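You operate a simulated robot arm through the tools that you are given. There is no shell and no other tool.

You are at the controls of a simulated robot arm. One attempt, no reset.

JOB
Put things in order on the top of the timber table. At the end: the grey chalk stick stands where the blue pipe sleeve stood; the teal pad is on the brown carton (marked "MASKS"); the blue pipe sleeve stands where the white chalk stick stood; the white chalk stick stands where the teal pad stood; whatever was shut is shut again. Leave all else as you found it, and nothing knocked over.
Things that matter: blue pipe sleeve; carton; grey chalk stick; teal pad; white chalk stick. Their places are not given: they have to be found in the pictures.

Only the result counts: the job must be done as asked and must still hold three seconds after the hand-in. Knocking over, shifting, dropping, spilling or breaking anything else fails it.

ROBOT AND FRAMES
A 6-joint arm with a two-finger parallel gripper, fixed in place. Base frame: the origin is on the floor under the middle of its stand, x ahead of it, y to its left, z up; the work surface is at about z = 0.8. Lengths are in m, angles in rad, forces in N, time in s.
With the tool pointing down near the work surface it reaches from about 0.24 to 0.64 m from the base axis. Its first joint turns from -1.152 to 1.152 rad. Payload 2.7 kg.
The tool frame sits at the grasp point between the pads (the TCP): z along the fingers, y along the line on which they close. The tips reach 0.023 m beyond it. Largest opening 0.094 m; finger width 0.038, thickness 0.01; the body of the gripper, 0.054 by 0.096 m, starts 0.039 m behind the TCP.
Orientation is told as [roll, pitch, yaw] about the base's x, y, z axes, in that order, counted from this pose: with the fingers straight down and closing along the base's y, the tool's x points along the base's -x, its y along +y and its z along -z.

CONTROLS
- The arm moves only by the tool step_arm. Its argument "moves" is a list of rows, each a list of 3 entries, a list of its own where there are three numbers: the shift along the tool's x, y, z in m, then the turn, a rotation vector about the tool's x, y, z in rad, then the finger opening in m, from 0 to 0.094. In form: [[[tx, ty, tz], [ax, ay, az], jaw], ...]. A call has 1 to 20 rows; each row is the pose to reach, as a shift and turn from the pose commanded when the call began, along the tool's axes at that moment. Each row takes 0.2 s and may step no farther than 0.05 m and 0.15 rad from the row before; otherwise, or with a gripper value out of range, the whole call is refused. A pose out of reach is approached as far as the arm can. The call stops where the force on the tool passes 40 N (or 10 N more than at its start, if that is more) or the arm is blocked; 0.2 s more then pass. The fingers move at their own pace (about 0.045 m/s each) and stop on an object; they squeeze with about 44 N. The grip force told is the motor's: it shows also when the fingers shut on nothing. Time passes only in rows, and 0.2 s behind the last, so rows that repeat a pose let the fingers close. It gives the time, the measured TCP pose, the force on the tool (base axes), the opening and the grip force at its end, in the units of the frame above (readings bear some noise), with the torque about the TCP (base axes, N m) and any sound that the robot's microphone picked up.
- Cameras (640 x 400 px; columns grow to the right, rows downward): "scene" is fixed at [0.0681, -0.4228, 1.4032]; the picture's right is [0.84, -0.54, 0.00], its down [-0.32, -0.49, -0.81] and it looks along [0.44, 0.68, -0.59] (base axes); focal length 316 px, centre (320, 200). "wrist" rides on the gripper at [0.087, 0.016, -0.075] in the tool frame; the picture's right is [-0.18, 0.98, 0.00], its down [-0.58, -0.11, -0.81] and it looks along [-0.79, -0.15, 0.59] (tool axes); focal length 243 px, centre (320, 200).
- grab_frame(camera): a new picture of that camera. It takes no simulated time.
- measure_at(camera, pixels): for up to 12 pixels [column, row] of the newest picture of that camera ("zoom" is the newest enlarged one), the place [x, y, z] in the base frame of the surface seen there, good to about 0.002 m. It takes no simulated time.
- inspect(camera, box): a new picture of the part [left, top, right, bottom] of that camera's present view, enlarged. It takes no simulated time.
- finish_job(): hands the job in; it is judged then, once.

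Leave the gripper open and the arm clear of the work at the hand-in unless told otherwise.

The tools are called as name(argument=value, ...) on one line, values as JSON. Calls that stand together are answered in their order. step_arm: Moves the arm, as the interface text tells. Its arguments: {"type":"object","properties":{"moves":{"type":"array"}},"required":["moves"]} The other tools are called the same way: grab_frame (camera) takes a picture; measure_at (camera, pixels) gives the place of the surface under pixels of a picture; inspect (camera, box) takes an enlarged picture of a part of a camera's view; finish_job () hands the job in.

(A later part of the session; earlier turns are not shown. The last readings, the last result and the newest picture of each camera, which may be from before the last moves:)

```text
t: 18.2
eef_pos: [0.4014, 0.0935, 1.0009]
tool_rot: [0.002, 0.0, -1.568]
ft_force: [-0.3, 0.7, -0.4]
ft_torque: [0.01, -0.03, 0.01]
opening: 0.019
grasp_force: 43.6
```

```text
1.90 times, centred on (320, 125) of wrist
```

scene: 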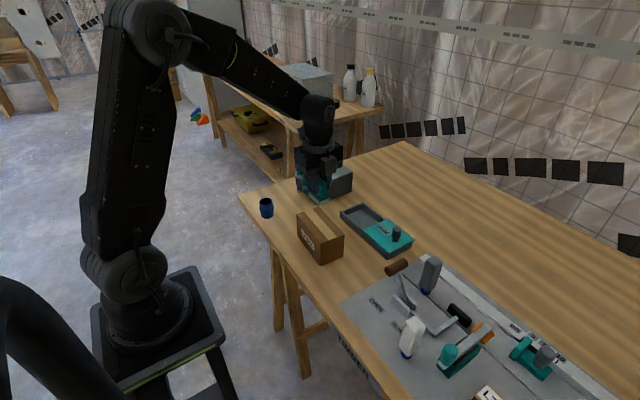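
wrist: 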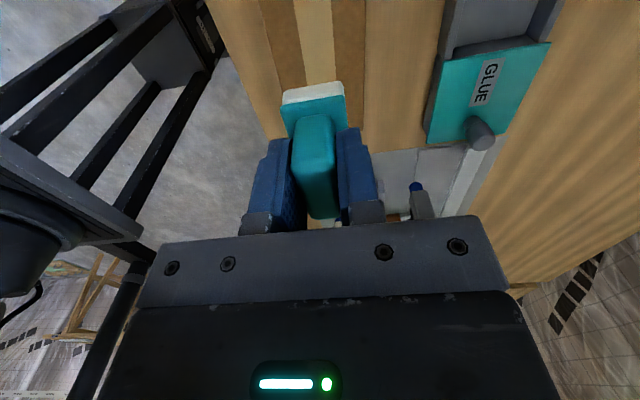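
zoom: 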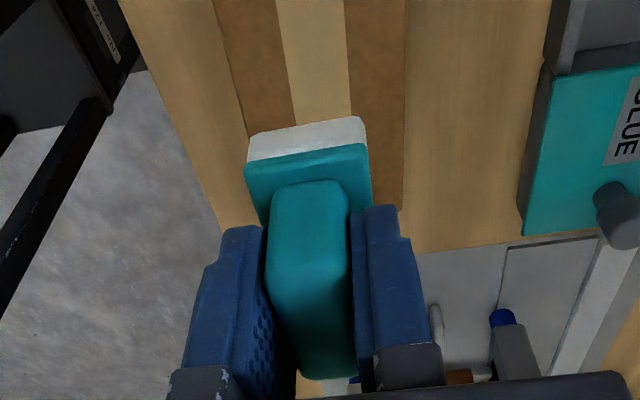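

Pad bottom is 0.047 below the TCP, so it should touch the carton top at TCP z≈0.928. Lowering to about 2 mm above that.

step_arm(moves=[[[0, 0, 0.02], [0, 0, 0], 0.0], [[0, 0, 0.04], [0, 0, 0], 0.0], [[0, 0, 0.055], [0, 0, 0], 0.0], [[0, 0, 0.063], [0, 0, 0], 0.0], [[0, 0, 0.069], [0, 0, 0], 0.0], [[0, 0, 0.071], [0, 0, 0], 0.0], [[0, 0, 0.071], [0, 0, 0], 0.0]])

inspect(camera="scene", box=[280, 180, 376, 270])

```text
t: 19.8
eef_pos: [0.4012, 0.0932, 0.9308]
tool_rot: [0.001, 0.0, -1.567]
ft_force: [-0.5, 0.8, -1.6]
ft_torque: [-0.03, -0.03, -0.01]
opening: 0.0192
grasp_force: 43.8
```

```text
4.44 times, centred on (328, 225) of scene
```

zoom: 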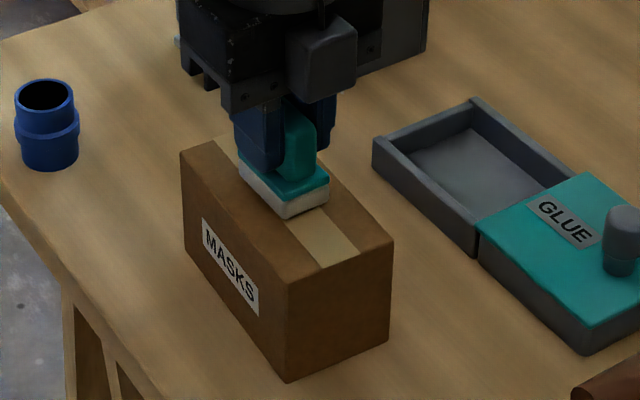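

Nearly touching, no force yet. Lowering 2 mm more in half-millimetre steps.

step_arm(moves=[[[0, 0, 0.0005], [0, 0, 0], 0.0], [[0, 0, 0.001], [0, 0, 0], 0.0], [[0, 0, 0.0015], [0, 0, 0], 0.0], [[0, 0, 0.002], [0, 0, 0], 0.0], [[0, 0, 0.002], [0, 0, 0], 0.0]])

inspect(camera="scene", box=[310, 195, 366, 245])

```text
t: 21.0
eef_pos: [0.4012, 0.0941, 0.9287]
tool_rot: [0.002, 0.0, -1.57]
ft_force: [0.7, 0.8, -1.1]
ft_torque: [-0.03, -0.01, 0.01]
opening: 0.0193
grasp_force: 44.2
```

```text
8.00 times, centred on (338, 220) of scene
```

zoom: 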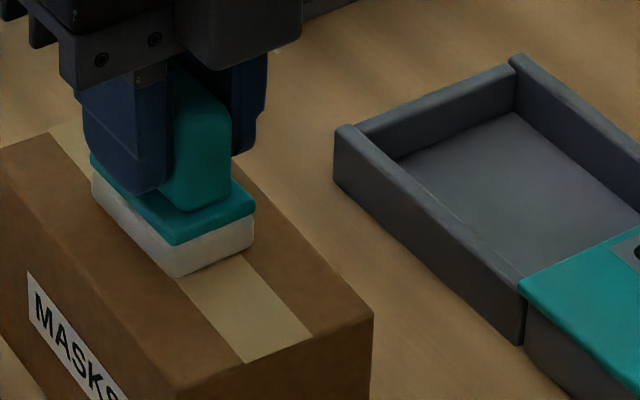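

Still no clear contact force. Two more millimetres in half-millimetre steps.

step_arm(moves=[[[0, 0, 0.0005], [0, 0, 0], 0.0], [[0, 0, 0.001], [0, 0, 0], 0.0], [[0, 0, 0.001], [0, 0, 0], 0.0]])

```text
t: 21.8
eef_pos: [0.4013, 0.0934, 0.9271]
tool_rot: [0.003, 0.002, -1.569]
ft_force: [0.3, -2.1, 11.5]
ft_torque: [-0.17, 0.07, -0.02]
opening: 0.0188
grasp_force: 44.0
```

Contact felt (11.5 N upward). Opening the fingers to 0.05 and then rising.

step_arm(moves=[[[0, 0, 0], [0, 0, 0], 0.025], [[0, 0, 0], [0, 0, 0], 0.035], [[0, 0, 0], [0, 0, 0], 0.045], [[0, 0, 0], [0, 0, 0], 0.05], [[0, 0, 0], [0, 0, 0], 0.05]])

inspect(camera="scene", box=[310, 195, 366, 245])

```text
t: 23.0
eef_pos: [0.4003, 0.0921, 0.9277]
tool_rot: [0.002, 0.001, -1.567]
ft_force: [-0.5, -0.6, -0.1]
ft_torque: [0.04, -0.03, -0.03]
opening: 0.05
grasp_force: 0.2
```

```text
8.00 times, centred on (338, 220) of scene
```

zoom: 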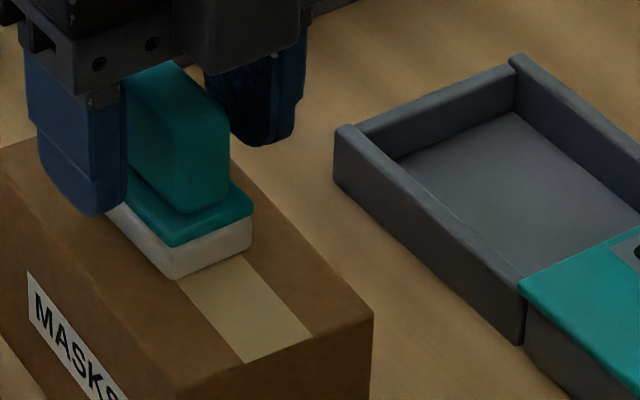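

The pad sits on the carton, free of the fingers. Rising 0.14 m, keeping the opening.

step_arm(moves=[[[0, 0, -0.015], [0, 0, 0], 0.05], [[0, 0, -0.035], [0, 0, 0], 0.05], [[0, 0, -0.06], [0, 0, 0], 0.05], [[0, 0, -0.1], [0, 0, 0], 0.05], [[0, 0, -0.14], [0, 0, 0], 0.05], [[0, 0, -0.14], [0, 0, 0], 0.05]])

grab_frame(camera="wrist")

inspect(camera="scene", box=[280, 180, 376, 270])

```text
t: 24.4
eef_pos: [0.4, 0.0923, 1.0661]
tool_rot: [0.001, 0.001, -1.568]
ft_force: [-0.1, 0.4, -0.9]
ft_torque: [0.0, 0.03, -0.01]
opening: 0.0499
grasp_force: 0.0
```

```text
taken
```

wrist: 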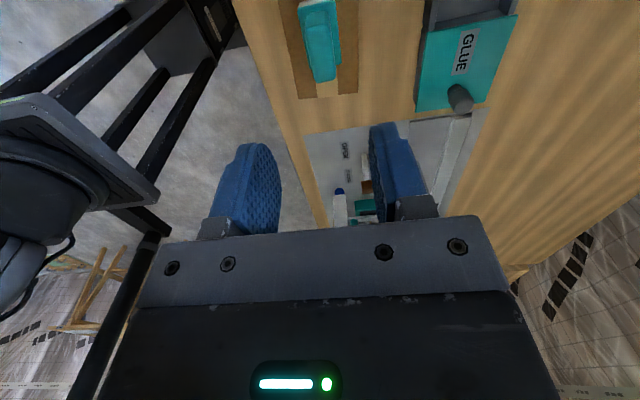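

```text
4.44 times, centred on (328, 225) of scene
```

zoom: 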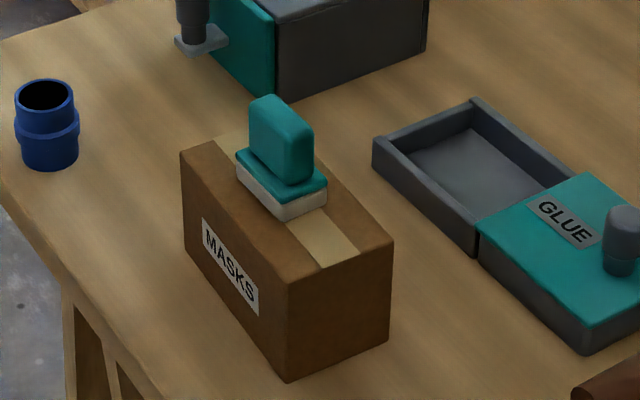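

Pad placed on the carton, carton unmoved. Next the white stick: travel to above (0.379,-0.247) at z≈1.06 while turning back to yaw 0.

step_arm(moves=[[[-0.028, -0.002, 0], [0, 0, -0.131], 0.05], [[-0.057, -0.0035, 0], [0, 0, -0.262], 0.05], [[-0.085, -0.005, 0], [0, 0, -0.393], 0.05], [[-0.113, -0.007, 0], [0, 0, -0.524], 0.05], [[-0.141, -0.009, 0], [0, 0, -0.655], 0.05], [[-0.17, -0.01, 0], [0, 0, -0.786], 0.05], [[-0.198, -0.012, 0], [0, 0, -0.916], 0.05], [[-0.226, -0.014, 0], [0, 0, -1.047], 0.05], [[-0.255, -0.016, 0], [0, 0, -1.178], 0.05], [[-0.283, -0.018, 0], [0, 0, -1.309], 0.05], [[-0.311, -0.02, 0], [0, 0, -1.44], 0.05], [[-0.3395, -0.021, 0], [0, 0, -1.57], 0.05], [[-0.3395, -0.021, 0], [0, 0, -1.57], 0.05]])

grab_frame(camera="wrist")

grab_frame(camera="scene")

```text
t: 27.2
eef_pos: [0.3802, -0.247, 1.0686]
tool_rot: [0.0, -0.003, 0.001]
ft_force: [-0.3, 0.3, 0.1]
ft_torque: [0.02, 0.05, 0.02]
opening: 0.0504
grasp_force: 0.0
```

```text
taken
```

wrist: 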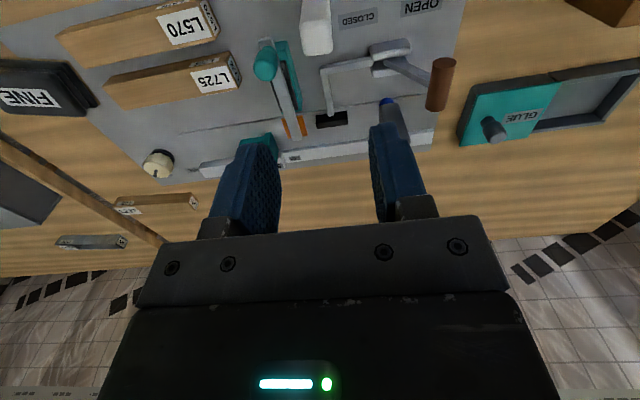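

```text
taken
```

scene: 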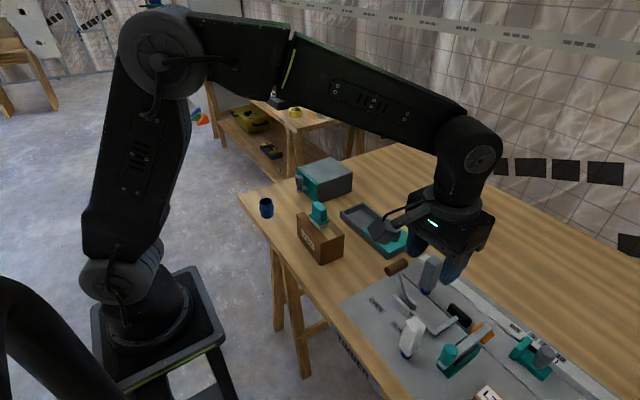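

White stick is at (316,45) in the wrist view. Measuring the stick's top and the knob from this side as a second reading.

inspect(camera="wrist", box=[240, 0, 350, 100])

measure_at(camera="zoom", pixels=[[440, 190], [370, 205], [440, 210], [505, 190], [430, 100], [135, 270], [135, 220], [90, 260], [185, 250], [150, 320], [200, 200], [300, 400]])

```text
4.00 times, centred on (295, 50) of wrist
```

zoom: 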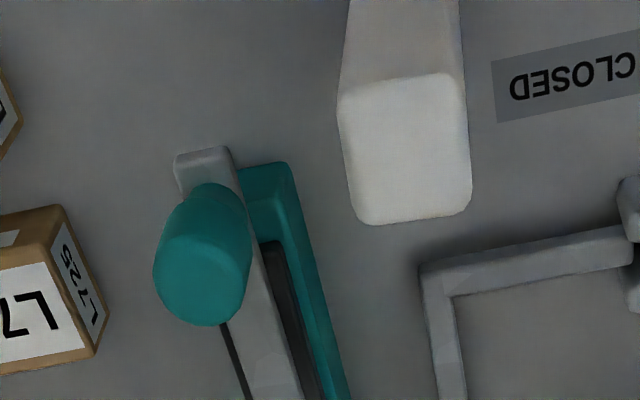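

```text
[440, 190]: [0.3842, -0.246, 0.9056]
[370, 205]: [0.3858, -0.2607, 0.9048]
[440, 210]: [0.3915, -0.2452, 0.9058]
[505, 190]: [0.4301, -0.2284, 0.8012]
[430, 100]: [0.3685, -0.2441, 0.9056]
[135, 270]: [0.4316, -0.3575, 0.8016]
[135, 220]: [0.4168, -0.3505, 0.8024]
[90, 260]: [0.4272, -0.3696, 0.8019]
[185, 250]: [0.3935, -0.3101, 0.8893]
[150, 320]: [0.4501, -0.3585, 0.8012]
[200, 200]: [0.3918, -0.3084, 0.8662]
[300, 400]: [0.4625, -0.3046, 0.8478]
```

Measuring the four top corners of the white stick in this zoom for its centre, and the knob's top.

measure_at(camera="zoom", pixels=[[348, 100], [455, 82], [462, 200], [365, 217], [405, 150], [245, 240], [160, 265], [205, 190], [210, 320], [205, 250]])

```text
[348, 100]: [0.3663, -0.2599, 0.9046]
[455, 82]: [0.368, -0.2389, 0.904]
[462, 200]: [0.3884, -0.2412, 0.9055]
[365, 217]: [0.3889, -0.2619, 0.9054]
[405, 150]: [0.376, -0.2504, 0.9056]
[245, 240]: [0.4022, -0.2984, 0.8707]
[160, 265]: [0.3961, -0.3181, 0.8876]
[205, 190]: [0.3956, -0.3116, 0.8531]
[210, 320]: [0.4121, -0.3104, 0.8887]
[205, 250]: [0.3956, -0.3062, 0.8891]
```

Averaging both cameras: white stick centre ≈ (0.379,-0.248). Lowering first so the tips are just above its top (TCP z≈0.94), then checking alignment.

step_arm(moves=[[[0.001, -0.001, 0.03], [0, 0, 0], 0.05], [[0.001, -0.001, 0.06], [0, 0, 0], 0.05], [[0.001, -0.001, 0.09], [0, 0, 0], 0.05], [[0.001, -0.001, 0.115], [0, 0, 0], 0.05], [[0.001, -0.001, 0.13], [0, 0, 0], 0.05], [[0.001, -0.001, 0.13], [0, 0, 0], 0.05]])

inspect(camera="scene", box=[370, 270, 482, 360])

inspect(camera="wrist", box=[200, 0, 420, 200])

```text
t: 28.6
eef_pos: [0.3802, -0.245, 0.9346]
tool_rot: [-0.001, -0.001, 0.0]
ft_force: [0.1, 0.2, 0.3]
ft_torque: [-0.01, -0.02, 0.01]
opening: 0.0501
grasp_force: 0.0
```

```text
4.44 times, centred on (426, 315) of scene
```

zoom: 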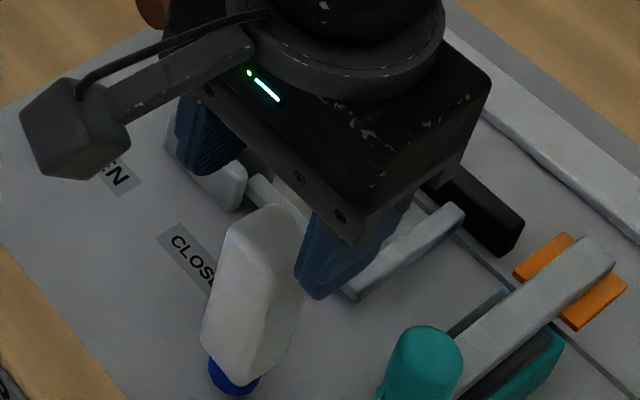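

```text
2.00 times, centred on (310, 100) of wrist
```

zoom: 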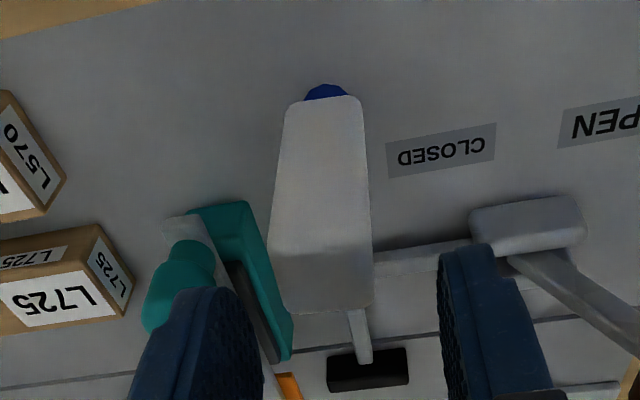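

Comparing finger and stick positions in the same wrist picture by measuring points on finger inner edges and the stick's top edges.

measure_at(camera="zoom", pixels=[[275, 280], [368, 275], [325, 270], [325, 305], [325, 255], [440, 270], [450, 300], [255, 330], [262, 380], [210, 300], [470, 260], [285, 180]])

```text
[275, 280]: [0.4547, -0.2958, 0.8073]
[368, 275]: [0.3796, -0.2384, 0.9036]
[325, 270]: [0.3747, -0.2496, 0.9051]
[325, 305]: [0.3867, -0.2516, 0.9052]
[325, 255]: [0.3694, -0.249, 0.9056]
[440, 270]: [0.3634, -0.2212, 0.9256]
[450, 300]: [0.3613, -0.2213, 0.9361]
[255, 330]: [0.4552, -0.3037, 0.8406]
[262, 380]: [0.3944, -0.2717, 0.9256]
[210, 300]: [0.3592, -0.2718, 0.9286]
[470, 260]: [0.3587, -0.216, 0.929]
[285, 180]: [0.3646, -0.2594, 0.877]
```

Finger midline is y≈-0.2465 while the stick's centre is ≈-0.250 in the same view, so I shift 3.5 mm to −y and descend to TCP z≈0.874.

step_arm(moves=[[[0, -0.0035, 0], [0, 0, 0], 0.05], [[0, -0.0035, 0.015], [0, 0, 0], 0.05], [[0, -0.0035, 0.03], [0, 0, 0], 0.05], [[0, -0.0035, 0.045], [0, 0, 0], 0.05], [[0, -0.0035, 0.055], [0, 0, 0], 0.05], [[0, -0.0035, 0.061], [0, 0, 0], 0.05], [[0, -0.0035, 0.061], [0, 0, 0], 0.05]])

inspect(camera="scene", box=[370, 290, 482, 380])

inspect(camera="wrist", box=[200, 0, 420, 230])

```text
t: 30.2
eef_pos: [0.3806, -0.2498, 0.8753]
tool_rot: [0.002, -0.002, 0.001]
ft_force: [-0.6, 0.4, 0.3]
ft_torque: [0.03, 0.02, 0.04]
opening: 0.0502
grasp_force: 0.0
```

```text
4.44 times, centred on (426, 335) of scene
```

zoom: 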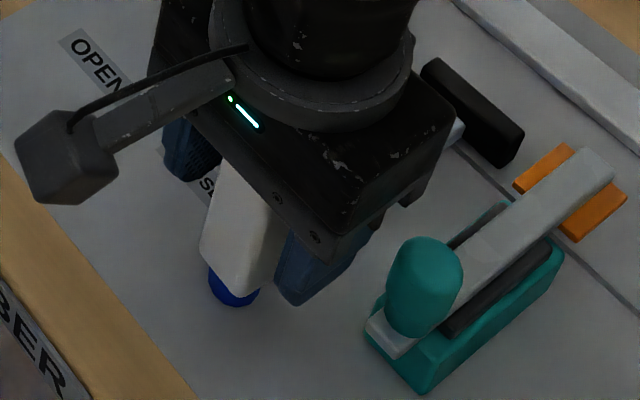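

```text
1.74 times, centred on (310, 115) of wrist
```

zoom: 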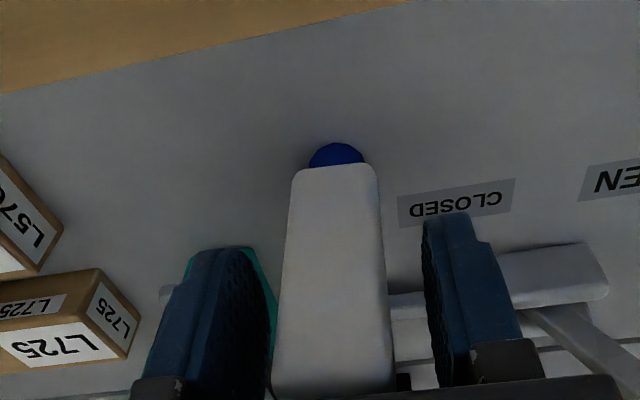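

Checking the gap each side again via measured points on fingers and stick in this zoom.

measure_at(camera="zoom", pixels=[[240, 280], [255, 320], [225, 300], [435, 250], [432, 290], [450, 300], [290, 250], [335, 250], [380, 250], [335, 330], [285, 330], [385, 330]])

```text
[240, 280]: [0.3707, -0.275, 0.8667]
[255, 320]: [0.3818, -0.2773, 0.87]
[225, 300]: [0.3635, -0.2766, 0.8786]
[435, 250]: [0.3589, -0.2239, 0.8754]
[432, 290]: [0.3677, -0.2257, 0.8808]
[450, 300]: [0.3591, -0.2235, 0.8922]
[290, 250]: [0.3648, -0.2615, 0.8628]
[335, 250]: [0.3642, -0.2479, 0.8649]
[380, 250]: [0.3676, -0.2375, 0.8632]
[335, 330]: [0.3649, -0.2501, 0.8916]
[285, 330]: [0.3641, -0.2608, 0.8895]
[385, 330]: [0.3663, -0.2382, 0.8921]
```

Now aligned: fingers at −0.276/−0.2247, stick −0.261/−0.2375. Closing gently.

step_arm(moves=[[[0, 0, 0], [0, 0, 0], 0.04], [[0, 0, 0], [0, 0, 0], 0.032], [[0, 0, 0], [0, 0, 0], 0.026], [[0, 0, 0], [0, 0, 0], 0.015], [[0, 0, 0], [0, 0, 0], 0.0], [[0, 0, 0], [0, 0, 0], 0.0]])

```text
t: 31.6
eef_pos: [0.3801, -0.2502, 0.8755]
tool_rot: [0.001, -0.002, 0.002]
ft_force: [-0.4, 0.5, -0.7]
ft_torque: [0.02, -0.01, -0.01]
opening: 0.0273
grasp_force: 44.0
```

Gripped at 0.0273 with 44 N. Slow test lift of 8 mm.

step_arm(moves=[[[0, 0, -0.002], [0, 0, 0], 0.0], [[0, 0, -0.004], [0, 0, 0], 0.0], [[0, 0, -0.006], [0, 0, 0], 0.0], [[0, 0, -0.008], [0, 0, 0], 0.0], [[0, 0, -0.008], [0, 0, 0], 0.0]])

inspect(camera="scene", box=[370, 290, 482, 380])

inspect(camera="wrist", box=[200, 0, 420, 230])

```text
t: 32.8
eef_pos: [0.3793, -0.2513, 0.8836]
tool_rot: [0.0, -0.002, 0.001]
ft_force: [0.8, 0.2, 0.1]
ft_torque: [-0.01, 0.02, 0.0]
opening: 0.0276
grasp_force: 43.9
```

```text
4.44 times, centred on (426, 335) of scene
```

zoom: 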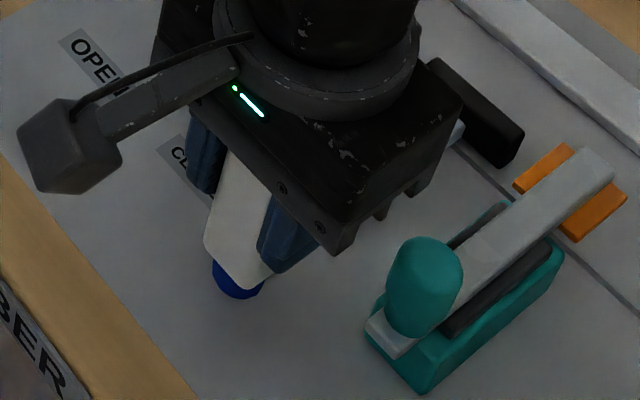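

```text
1.74 times, centred on (310, 115) of wrist
```

zoom: 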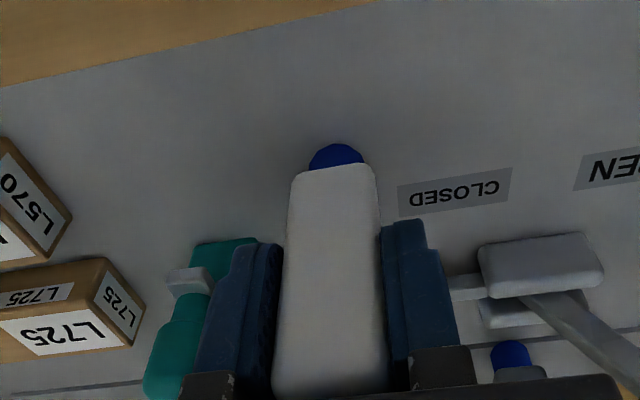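

The stick rises without slipping. Lifting to z≈1.0 and carrying to above the pad's old place: TCP target (0.363,-0.109).

step_arm(moves=[[[0, 0, -0.015], [0, 0, 0], 0.0], [[0, 0, -0.035], [0, 0, 0], 0.0], [[0, 0, -0.06], [0, 0, 0], 0.0], [[0, 0, -0.09], [0, 0, 0], 0.0], [[0, 0, -0.117], [0, 0, 0], 0.0], [[0.003, 0.024, -0.117], [0, 0, 0], 0.0], [[0.006, 0.048, -0.117], [0, 0, 0], 0.0], [[0.009, 0.072, -0.117], [0, 0, 0], 0.0], [[0.012, 0.096, -0.117], [0, 0, 0], 0.0], [[0.015, 0.12, -0.117], [0, 0, 0], 0.0], [[0.017, 0.1415, -0.117], [0, 0, 0], 0.0], [[0.017, 0.1415, -0.117], [0, 0, 0], 0.0], [[0.017, 0.1415, -0.117], [0, 0, 0], 0.0]])

grab_frame(camera="scene")

grab_frame(camera="wrist")

```text
t: 35.6
eef_pos: [0.3594, -0.1088, 0.9996]
tool_rot: [0.001, -0.002, 0.001]
ft_force: [0.0, 0.6, -0.1]
ft_torque: [-0.05, -0.02, -0.02]
opening: 0.0274
grasp_force: 43.9
```

```text
taken
```

scene: 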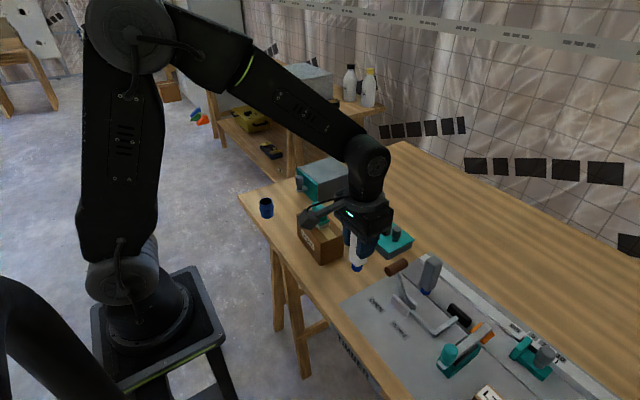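

```text
taken
```

wrist: 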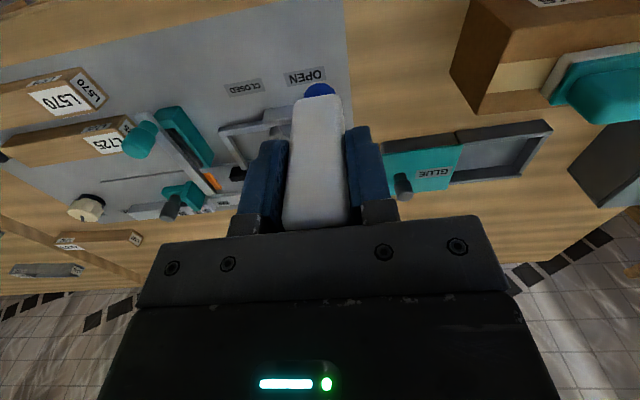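

White stick is above the pad's old place. I'll hold for a moment to average out the noise in the pose reading.

step_arm(moves=[[[0, 0, 0], [0, 0, 0], 0.0]])

step_arm(moves=[[[0, 0, 0], [0, 0, 0], 0.0]])

step_arm(moves=[[[0, 0, 0], [0, 0, 0], 0.0]])

measure_at(camera="wrist", pixels=[[318, 120], [318, 150], [318, 90], [298, 150], [340, 150], [318, 215]])

```text
t: 36.0
eef_pos: [0.3588, -0.108, 0.9997]
tool_rot: [0.0, -0.002, 0.002]
ft_force: [1.0, 0.3, -0.3]
ft_torque: [0.0, 0.0, 0.0]
opening: 0.0272
grasp_force: 44.2
```

```text
t: 36.4
eef_pos: [0.3591, -0.1083, 0.9987]
tool_rot: [0.002, -0.002, 0.0]
ft_force: [0.6, -0.5, -0.5]
ft_torque: [0.0, -0.02, 0.01]
opening: 0.0271
grasp_force: 43.9
```

```text
t: 36.8
eef_pos: [0.358, -0.1089, 0.9985]
tool_rot: [0.0, -0.003, 0.002]
ft_force: [-0.6, 1.1, 0.7]
ft_torque: [-0.01, 0.04, 0.01]
opening: 0.0273
grasp_force: 43.9
```

```text
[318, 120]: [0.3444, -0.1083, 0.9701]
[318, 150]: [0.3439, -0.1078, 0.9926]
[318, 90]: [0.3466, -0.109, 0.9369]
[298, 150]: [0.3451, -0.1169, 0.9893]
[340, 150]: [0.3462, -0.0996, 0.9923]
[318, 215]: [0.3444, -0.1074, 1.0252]
```

Average pose (0.3588,-0.1085,0.999); the stick's centre is ≈(0.358,-0.108) against the pad's centre (0.360,-0.1075). Shifting +1.5 mm in x and lowering to ~2 mm above contact (contact expected at TCP z≈0.8755).

step_arm(moves=[[[-0.0015, 0, 0.025], [0, 0, 0], 0.0], [[-0.0015, 0, 0.05], [0, 0, 0], 0.0], [[-0.0015, 0, 0.075], [0, 0, 0], 0.0], [[-0.0015, 0, 0.095], [0, 0, 0], 0.0], [[-0.0015, 0, 0.11], [0, 0, 0], 0.0], [[-0.0015, 0, 0.117], [0, 0, 0], 0.0], [[-0.0015, 0, 0.12], [0, 0, 0], 0.0], [[-0.0015, 0, 0.12], [0, 0, 0], 0.0]])

inspect(camera="scene", box=[325, 260, 399, 320])

```text
t: 38.6
eef_pos: [0.3629, -0.1087, 0.8785]
tool_rot: [-0.003, -0.002, 0.002]
ft_force: [0.5, 0.4, -0.8]
ft_torque: [0.01, 0.01, 0.01]
opening: 0.0273
grasp_force: 43.8
```

```text
6.67 times, centred on (362, 290) of scene
```

zoom: 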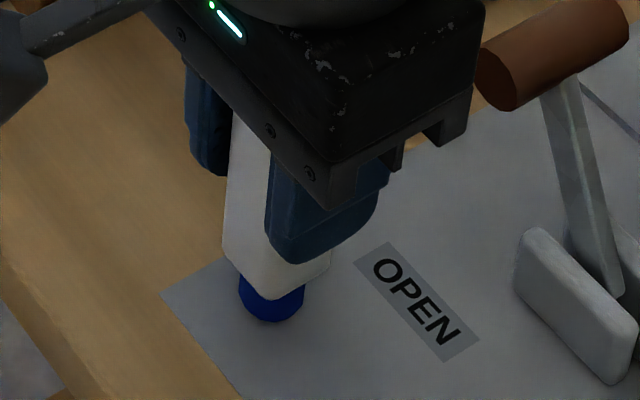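

Hovering just above. Lowering another 2.5 mm in small steps, watching for contact force.

step_arm(moves=[[[0, 0, 0.0005], [0, 0, 0], 0.0], [[0, 0, 0.001], [0, 0, 0], 0.0], [[0, 0, 0.0015], [0, 0, 0], 0.0], [[0, 0, 0.002], [0, 0, 0], 0.0], [[0, 0, 0.002], [0, 0, 0], 0.0]])

```text
t: 39.8
eef_pos: [0.363, -0.1075, 0.8788]
tool_rot: [0.0, -0.002, 0.001]
ft_force: [1.4, 0.8, -1.6]
ft_torque: [-0.01, -0.03, 0.02]
opening: 0.0274
grasp_force: 43.8
```

No contact yet. Another 2 mm.

step_arm(moves=[[[0, 0, 0.0005], [0, 0, 0], 0.0], [[0, 0, 0.001], [0, 0, 0], 0.0], [[0, 0, 0.0015], [0, 0, 0], 0.0], [[0, 0, 0.0015], [0, 0, 0], 0.0]])

```text
t: 40.8
eef_pos: [0.3638, -0.1086, 0.8778]
tool_rot: [-0.001, -0.002, 0.002]
ft_force: [0.2, -0.8, 0.2]
ft_torque: [-0.02, 0.0, 0.0]
opening: 0.0272
grasp_force: 43.8
```

Still no contact force. Continuing with small steps.

step_arm(moves=[[[0, 0, 0.0005], [0, 0, 0], 0.0], [[0, 0, 0.001], [0, 0, 0], 0.0], [[0, 0, 0.001], [0, 0, 0], 0.0]])

inspect(camera="scene", box=[345, 290, 377, 310])

```text
t: 41.6
eef_pos: [0.3651, -0.1094, 0.8767]
tool_rot: [0.0, -0.003, 0.002]
ft_force: [-0.2, 0.0, -0.7]
ft_torque: [-0.01, 0.01, 0.01]
opening: 0.0273
grasp_force: 43.9
```

```text
16.00 times, centred on (361, 300) of scene
```

zoom: 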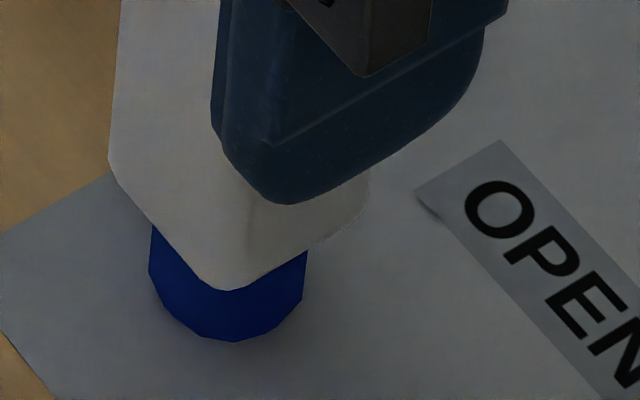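

Measuring the foot's lower edge against the board right below it.

measure_at(camera="zoom", pixels=[[235, 336], [235, 325], [200, 325], [270, 328], [160, 280], [298, 295], [235, 360], [180, 340], [300, 340], [230, 280], [115, 160]])

```text
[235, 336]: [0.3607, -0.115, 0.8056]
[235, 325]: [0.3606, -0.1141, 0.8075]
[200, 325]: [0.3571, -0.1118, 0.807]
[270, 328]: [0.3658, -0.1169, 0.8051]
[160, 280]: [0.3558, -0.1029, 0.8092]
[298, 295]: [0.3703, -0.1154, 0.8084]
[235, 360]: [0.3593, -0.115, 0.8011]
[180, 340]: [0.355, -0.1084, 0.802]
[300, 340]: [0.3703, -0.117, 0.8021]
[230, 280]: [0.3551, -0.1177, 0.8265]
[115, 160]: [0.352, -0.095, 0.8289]
```

By the scene camera the stick's centre is (0.3657,-0.106), about 5 mm too far in +x. I'll raise 4 mm, shift 5 mm to −x, and come down again.

step_arm(moves=[[[0, 0, -0.004], [0, 0, 0], 0.0], [[0.0025, -0.0005, -0.004], [0, 0, 0], 0.0], [[0.005, -0.001, -0.004], [0, 0, 0], 0.0], [[0.005, -0.001, -0.002], [0, 0, 0], 0.0], [[0.005, -0.001, -0.001], [0, 0, 0], 0.0], [[0.005, -0.001, 0], [0, 0, 0], 0.0], [[0.005, -0.001, 0], [0, 0, 0], 0.0]])

inspect(camera="scene", box=[345, 290, 377, 310])

measure_at(camera="zoom", pixels=[[200, 336], [200, 325], [160, 320], [235, 328], [115, 280], [255, 295], [190, 280], [75, 160], [55, 165]])

```text
t: 43.2
eef_pos: [0.3586, -0.1102, 0.8763]
tool_rot: [0.0, -0.002, 0.003]
ft_force: [-0.4, 0.1, -0.7]
ft_torque: [0.0, 0.02, -0.03]
opening: 0.0272
grasp_force: 44.5
```

```text
16.00 times, centred on (361, 300) of scene
```

zoom: 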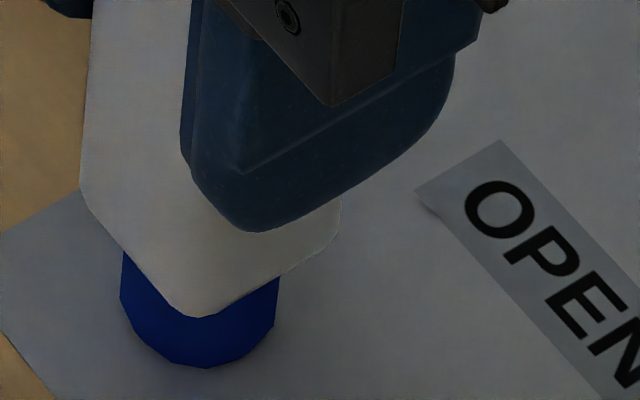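

```text
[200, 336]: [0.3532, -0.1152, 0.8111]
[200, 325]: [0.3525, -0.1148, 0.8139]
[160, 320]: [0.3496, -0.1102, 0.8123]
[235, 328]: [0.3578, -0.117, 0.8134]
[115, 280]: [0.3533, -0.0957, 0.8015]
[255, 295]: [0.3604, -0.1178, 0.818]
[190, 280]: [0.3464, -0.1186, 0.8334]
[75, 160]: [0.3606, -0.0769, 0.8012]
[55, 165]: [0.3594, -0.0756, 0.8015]
```

Foot centre now fits (0.3595,-0.1073), matching the pad's old centre. Checking how far the foot's bottom is above the board.

measure_at(camera="zoom", pixels=[[205, 363], [205, 355], [170, 355], [240, 357], [205, 375], [130, 310], [270, 325], [150, 350]])

step_arm(moves=[[[0, 0, 0.0005], [0, 0, 0], 0.0], [[0, 0, 0.001], [0, 0, 0], 0.0], [[0, 0, 0.001], [0, 0, 0], 0.0]])

```text
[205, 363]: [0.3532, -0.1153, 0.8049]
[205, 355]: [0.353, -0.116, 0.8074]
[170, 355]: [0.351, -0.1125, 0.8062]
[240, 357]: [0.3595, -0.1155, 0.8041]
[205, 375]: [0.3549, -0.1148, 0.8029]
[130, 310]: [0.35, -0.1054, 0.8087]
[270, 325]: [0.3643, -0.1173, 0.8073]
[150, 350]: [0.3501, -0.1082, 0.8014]
```

```text
t: 44.0
eef_pos: [0.3583, -0.1112, 0.8751]
tool_rot: [-0.001, -0.003, 0.004]
ft_force: [-2.3, 1.6, 11.2]
ft_torque: [0.1, 0.12, -0.01]
opening: 0.0272
grasp_force: 44.2
```

Contact (11 N) at TCP z 0.875. Easing 0.5 mm up to relax, then opening slowly.

step_arm(moves=[[[0, 0, -0.0005], [0, 0, 0], 0.0], [[0, 0, -0.0005], [0, 0, 0], 0.03], [[0, 0, -0.0005], [0, 0, 0], 0.036], [[0, 0, -0.0005], [0, 0, 0], 0.044], [[0, 0, -0.0005], [0, 0, 0], 0.05], [[0, 0, -0.0005], [0, 0, 0], 0.05]])

inspect(camera="scene", box=[325, 260, 399, 320])

inspect(camera="wrist", box=[200, 0, 420, 230])

```text
t: 45.4
eef_pos: [0.3598, -0.1097, 0.8751]
tool_rot: [-0.001, -0.003, 0.002]
ft_force: [0.3, 0.4, -0.3]
ft_torque: [0.02, 0.0, 0.0]
opening: 0.05
grasp_force: 0.0
```

```text
6.67 times, centred on (362, 290) of scene
```

zoom: 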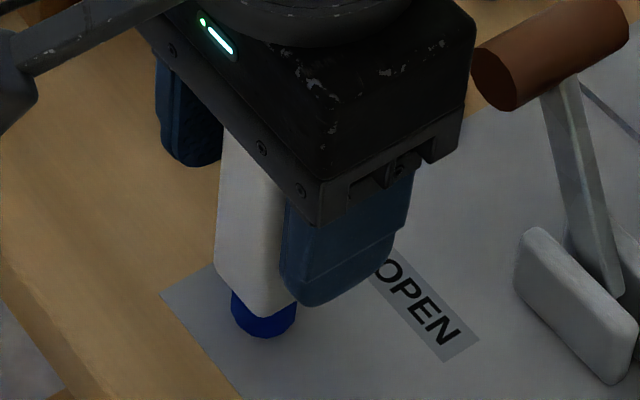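

```text
1.74 times, centred on (310, 115) of wrist
```

zoom: 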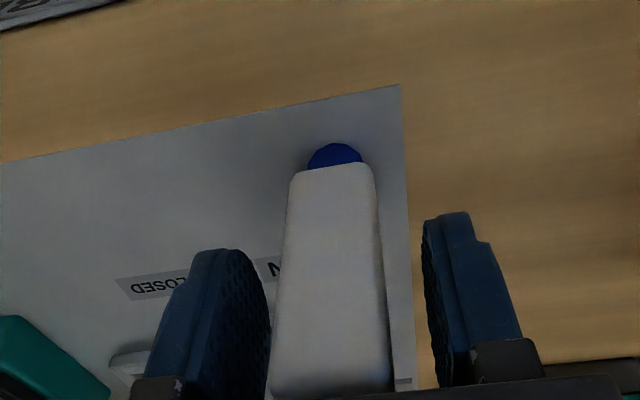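

The white stick stands free at the pad's old place. Rising 0.2 m.

step_arm(moves=[[[0, 0, -0.015], [0, 0, 0], 0.05], [[0, 0, -0.035], [0, 0, 0], 0.05], [[0, 0, -0.06], [0, 0, 0], 0.05], [[0, 0, -0.1], [0, 0, 0], 0.05], [[0, 0, -0.145], [0, 0, 0], 0.05], [[0, 0, -0.19], [0, 0, 0], 0.05], [[0, 0, -0.2], [0, 0, 0], 0.05]])

grab_frame(camera="scene")

inspect(camera="scene", box=[325, 260, 399, 320])

```text
t: 47.0
eef_pos: [0.3577, -0.1078, 1.0768]
tool_rot: [0.001, -0.004, 0.002]
ft_force: [-0.8, 0.3, -1.0]
ft_torque: [0.02, 0.03, 0.01]
opening: 0.0496
grasp_force: 0.0
```

```text
taken
```

scene: 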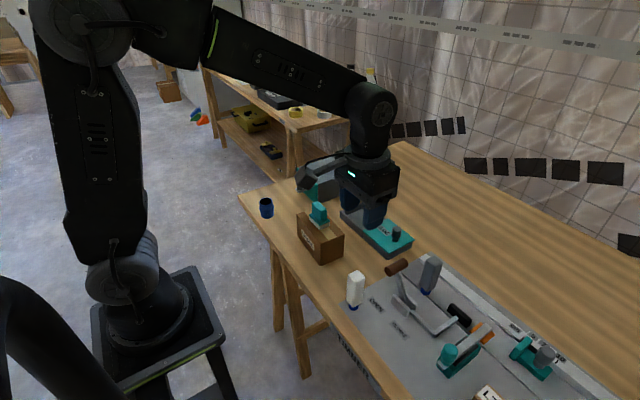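

```text
6.67 times, centred on (362, 290) of scene
```

zoom: 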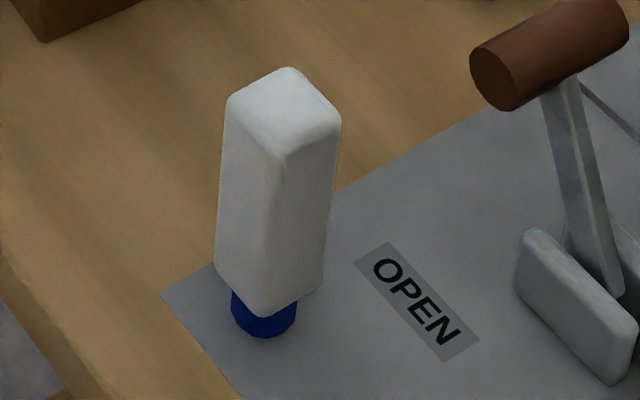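

White stick is upright. Next the sleeve: travel at z≈1.077 to above (0.341,0.292), turning to yaw −30° on the way (needed for clearance later) and opening to 0.07.

step_arm(moves=[[[0.002, 0.04, 0], [0, 0, 0.053], 0.07], [[0.004, 0.08, 0], [0, 0, 0.105], 0.07], [[0.005, 0.12, 0], [0, 0, 0.157], 0.07], [[0.007, 0.16, 0], [0, 0, 0.21], 0.07], [[0.009, 0.2, 0], [0, 0, 0.262], 0.07], [[0.011, 0.24, 0], [0, 0, 0.314], 0.07], [[0.012, 0.28, 0], [0, 0, 0.367], 0.07], [[0.014, 0.32, 0], [0, 0, 0.419], 0.07], [[0.016, 0.36, 0], [0, 0, 0.471], 0.07], [[0.017, 0.4, 0], [0, 0, 0.524], 0.07], [[0.017, 0.4, 0], [0, 0, 0.524], 0.07]])

grab_frame(camera="wrist")

grab_frame(camera="scene")

```text
t: 49.4
eef_pos: [0.343, 0.2935, 1.077]
tool_rot: [0.0, 0.0, -0.523]
ft_force: [0.0, 0.1, -0.5]
ft_torque: [0.02, -0.03, 0.04]
opening: 0.0701
grasp_force: 0.1
```

```text
taken
```

wrist: 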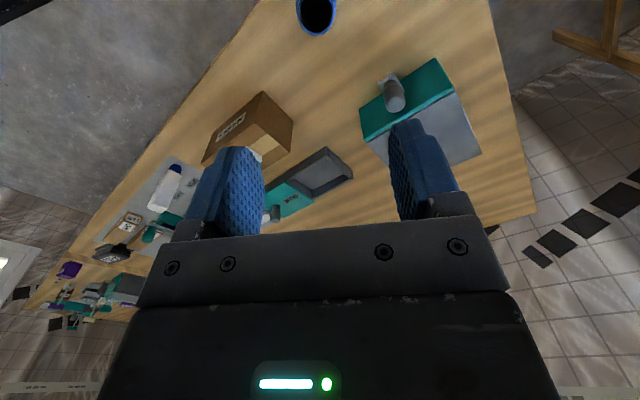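

```text
taken
```

scene: 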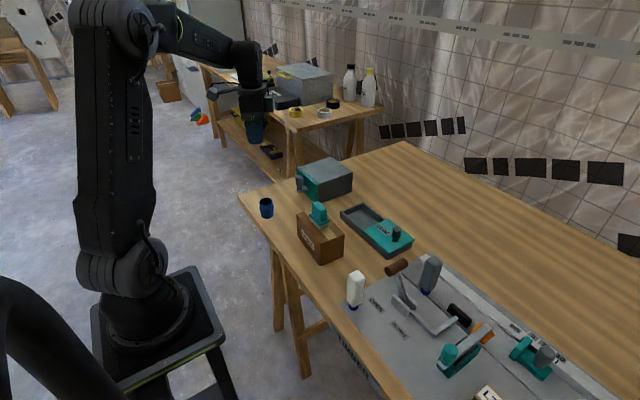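

Sleeve at the top of the wrist view, (317,13). Measuring its rim there.

inspect(camera="wrist", box=[290, 0, 345, 40])

measure_at(camera="zoom", pixels=[[140, 160], [475, 130], [320, 355], [200, 300], [440, 280], [150, 60], [455, 40], [310, 385], [310, 340]])

```text
10.00 times, centred on (318, 20) of wrist
```

zoom: 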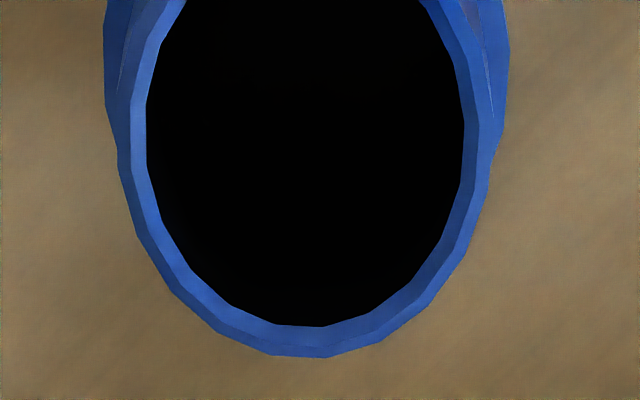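

```text
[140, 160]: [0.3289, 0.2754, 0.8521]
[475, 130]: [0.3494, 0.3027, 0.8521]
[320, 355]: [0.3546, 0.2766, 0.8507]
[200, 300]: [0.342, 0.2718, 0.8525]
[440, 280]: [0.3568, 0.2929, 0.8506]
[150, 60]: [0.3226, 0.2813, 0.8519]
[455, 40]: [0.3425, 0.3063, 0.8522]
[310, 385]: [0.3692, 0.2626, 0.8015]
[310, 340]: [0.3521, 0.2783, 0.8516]
```

By the wrist camera the sleeve's centre is (0.339,0.289); the TCP must shift about (−3,−4) mm. Doing that and lowering to TCP z≈0.885 (tips just above the rim).

step_arm(moves=[[[0.0006, -0.005, 0.03], [0, 0, 0], 0.07], [[0.0006, -0.005, 0.065], [0, 0, 0], 0.07], [[0.0006, -0.005, 0.1], [0, 0, 0], 0.07], [[0.0006, -0.005, 0.135], [0, 0, 0], 0.07], [[0.0006, -0.005, 0.165], [0, 0, 0], 0.07], [[0.0006, -0.005, 0.185], [0, 0, 0], 0.07], [[0.0006, -0.005, 0.192], [0, 0, 0], 0.07], [[0.0006, -0.005, 0.192], [0, 0, 0], 0.07]])

inspect(camera="wrist", box=[200, 0, 440, 200])

inspect(camera="scene", box=[225, 150, 325, 230])

```text
t: 51.2
eef_pos: [0.3394, 0.285, 0.8816]
tool_rot: [0.001, 0.001, -0.525]
ft_force: [-0.5, 0.6, 0.3]
ft_torque: [-0.01, 0.0, 0.0]
opening: 0.0704
grasp_force: 0.0
```

```text
2.00 times, centred on (320, 100) of wrist
```

zoom: 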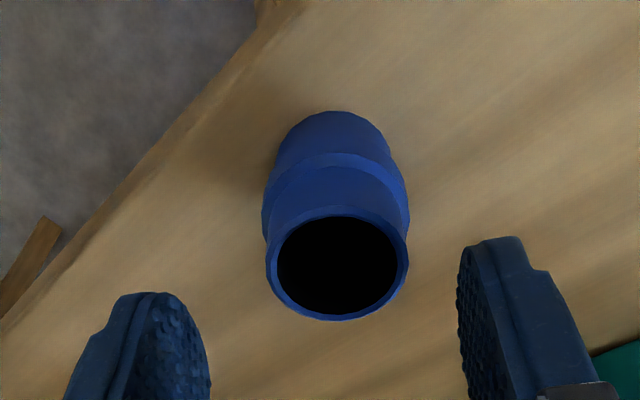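

```text
5.00 times, centred on (275, 190) of scene
```

zoom: 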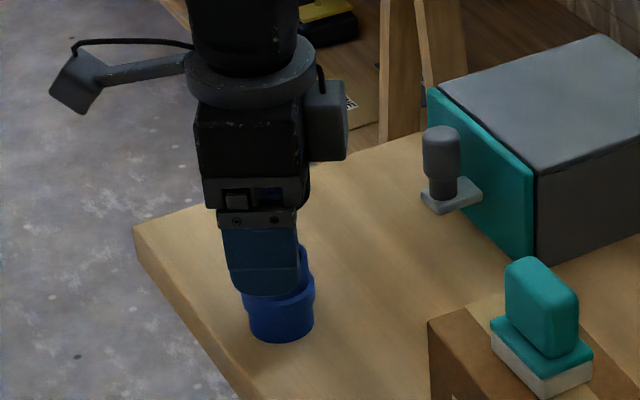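

Measuring the rim and the finger inner faces in this wrist zoom to align them.

measure_at(camera="zoom", pixels=[[272, 265], [405, 265], [338, 315], [338, 212], [295, 300], [385, 300], [160, 330], [190, 360], [470, 290], [475, 340], [150, 300], [485, 250]])

```text
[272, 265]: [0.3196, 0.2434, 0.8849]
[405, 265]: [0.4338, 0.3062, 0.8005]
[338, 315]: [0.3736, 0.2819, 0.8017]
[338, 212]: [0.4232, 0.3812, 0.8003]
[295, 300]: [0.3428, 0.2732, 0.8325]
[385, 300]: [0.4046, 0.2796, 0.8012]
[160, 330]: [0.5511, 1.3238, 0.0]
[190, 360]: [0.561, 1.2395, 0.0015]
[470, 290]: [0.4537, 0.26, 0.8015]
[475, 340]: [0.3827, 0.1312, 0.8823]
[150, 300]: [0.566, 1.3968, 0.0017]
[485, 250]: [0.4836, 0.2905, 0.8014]
```

Those readings were from the scene zoom (the newest). Re-taking the wrist zoom and measuring again.

inspect(camera="wrist", box=[200, 0, 440, 200])

measure_at(camera="zoom", pixels=[[272, 265], [404, 265], [338, 316], [338, 214], [293, 300], [385, 300], [165, 330], [190, 360], [466, 290], [470, 340], [150, 300], [485, 250]])

```text
2.00 times, centred on (320, 100) of wrist
```

zoom: 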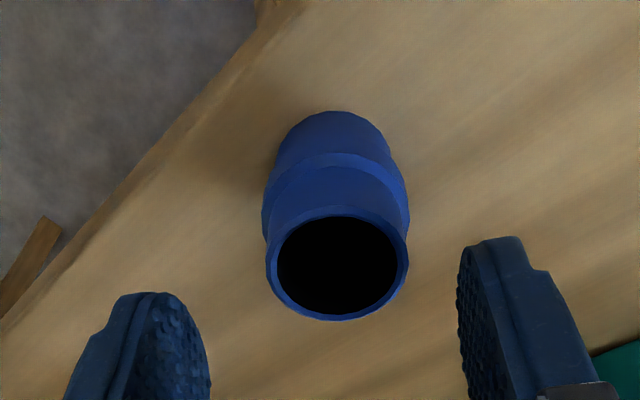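

```text
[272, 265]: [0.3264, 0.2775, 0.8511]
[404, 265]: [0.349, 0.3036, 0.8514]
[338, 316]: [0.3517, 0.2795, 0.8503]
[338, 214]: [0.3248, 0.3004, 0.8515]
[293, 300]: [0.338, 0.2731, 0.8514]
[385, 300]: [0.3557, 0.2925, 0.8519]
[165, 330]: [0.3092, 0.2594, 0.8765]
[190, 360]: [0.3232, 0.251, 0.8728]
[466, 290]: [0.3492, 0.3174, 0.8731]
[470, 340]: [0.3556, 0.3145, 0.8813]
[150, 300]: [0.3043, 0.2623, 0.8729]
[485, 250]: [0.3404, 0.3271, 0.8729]
```

In the wrist frame the sleeve centre is (0.338,0.290); it lies +5 mm in tool y and +3 mm in tool x from the finger centre. Correcting and descending to TCP z≈0.835.

step_arm(moves=[[[0.003, 0.005, 0], [0, 0, 0], 0.07], [[0.003, 0.005, 0.012], [0, 0, 0], 0.07], [[0.003, 0.005, 0.024], [0, 0, 0], 0.07], [[0.003, 0.005, 0.036], [0, 0, 0], 0.07], [[0.003, 0.005, 0.046], [0, 0, 0], 0.07], [[0.003, 0.005, 0.046], [0, 0, 0], 0.07]])

inspect(camera="wrist", box=[200, 0, 440, 230])

measure_at(camera="zoom", pixels=[[320, 330], [320, 250], [265, 250], [395, 250], [200, 330], [440, 330], [160, 300], [470, 280]])

```text
t: 52.6
eef_pos: [0.338, 0.293, 0.8388]
tool_rot: [0.0, -0.001, -0.524]
ft_force: [0.3, -1.1, -0.4]
ft_torque: [-0.02, 0.0, -0.01]
opening: 0.0698
grasp_force: 0.2
```

```text
1.74 times, centred on (320, 115) of wrist
```

zoom: 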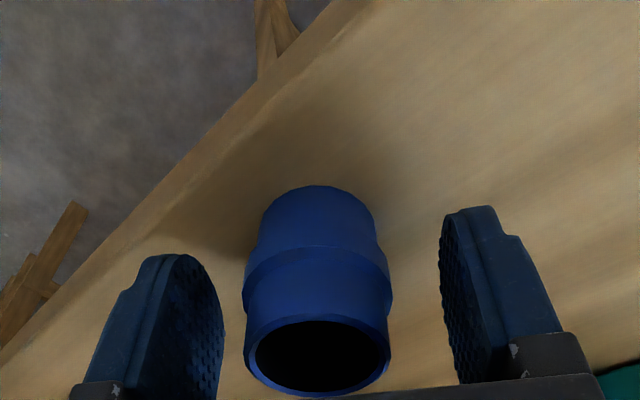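

```text
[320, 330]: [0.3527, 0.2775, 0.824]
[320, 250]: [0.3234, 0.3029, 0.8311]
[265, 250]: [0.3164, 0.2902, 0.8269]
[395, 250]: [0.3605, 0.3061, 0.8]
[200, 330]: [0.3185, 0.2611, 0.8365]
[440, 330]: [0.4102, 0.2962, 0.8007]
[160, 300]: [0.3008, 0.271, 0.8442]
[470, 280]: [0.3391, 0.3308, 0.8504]
```

Centred now (finger mid 0.4207 vs sleeve 0.4201 along the closing line). Closing on the sleeve.

step_arm(moves=[[[0, 0, 0], [0, 0, 0], 0.058], [[0, 0, 0], [0, 0, 0], 0.048], [[0, 0, 0], [0, 0, 0], 0.042], [[0, 0, 0], [0, 0, 0], 0.035], [[0, 0, 0], [0, 0, 0], 0.02], [[0, 0, 0], [0, 0, 0], 0.02]])

step_arm(moves=[[[0, 0, -0.002], [0, 0, 0], 0.02], [[0, 0, -0.004], [0, 0, 0], 0.02], [[0, 0, -0.006], [0, 0, 0], 0.02], [[0, 0, -0.008], [0, 0, 0], 0.02], [[0, 0, -0.008], [0, 0, 0], 0.02]])

inspect(camera="wrist", box=[200, 0, 440, 230])

inspect(camera="scene", box=[235, 170, 305, 230])

```text
t: 54.0
eef_pos: [0.338, 0.2931, 0.8398]
tool_rot: [0.002, -0.002, -0.522]
ft_force: [0.2, 0.2, 0.0]
ft_torque: [0.01, -0.03, 0.01]
opening: 0.0412
grasp_force: 44.7
```

```text
t: 55.2
eef_pos: [0.337, 0.2917, 0.8466]
tool_rot: [0.003, -0.001, -0.523]
ft_force: [0.4, -0.5, -0.2]
ft_torque: [0.0, 0.03, -0.02]
opening: 0.0407
grasp_force: 43.7
```

```text
1.74 times, centred on (320, 115) of wrist
```

zoom: 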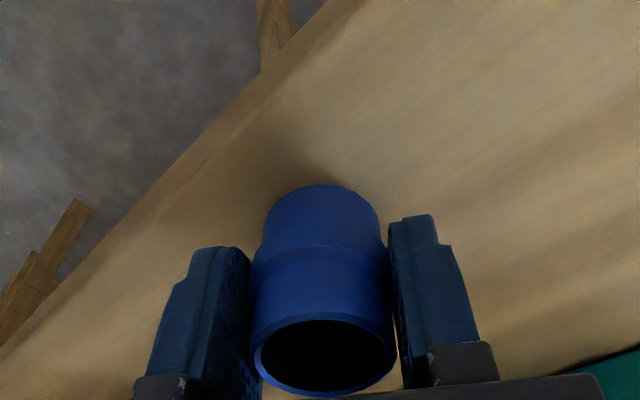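

```text
6.67 times, centred on (270, 200) of scene
```

zoom: 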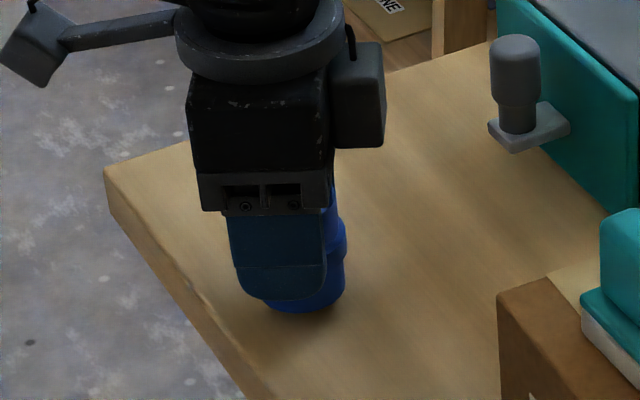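

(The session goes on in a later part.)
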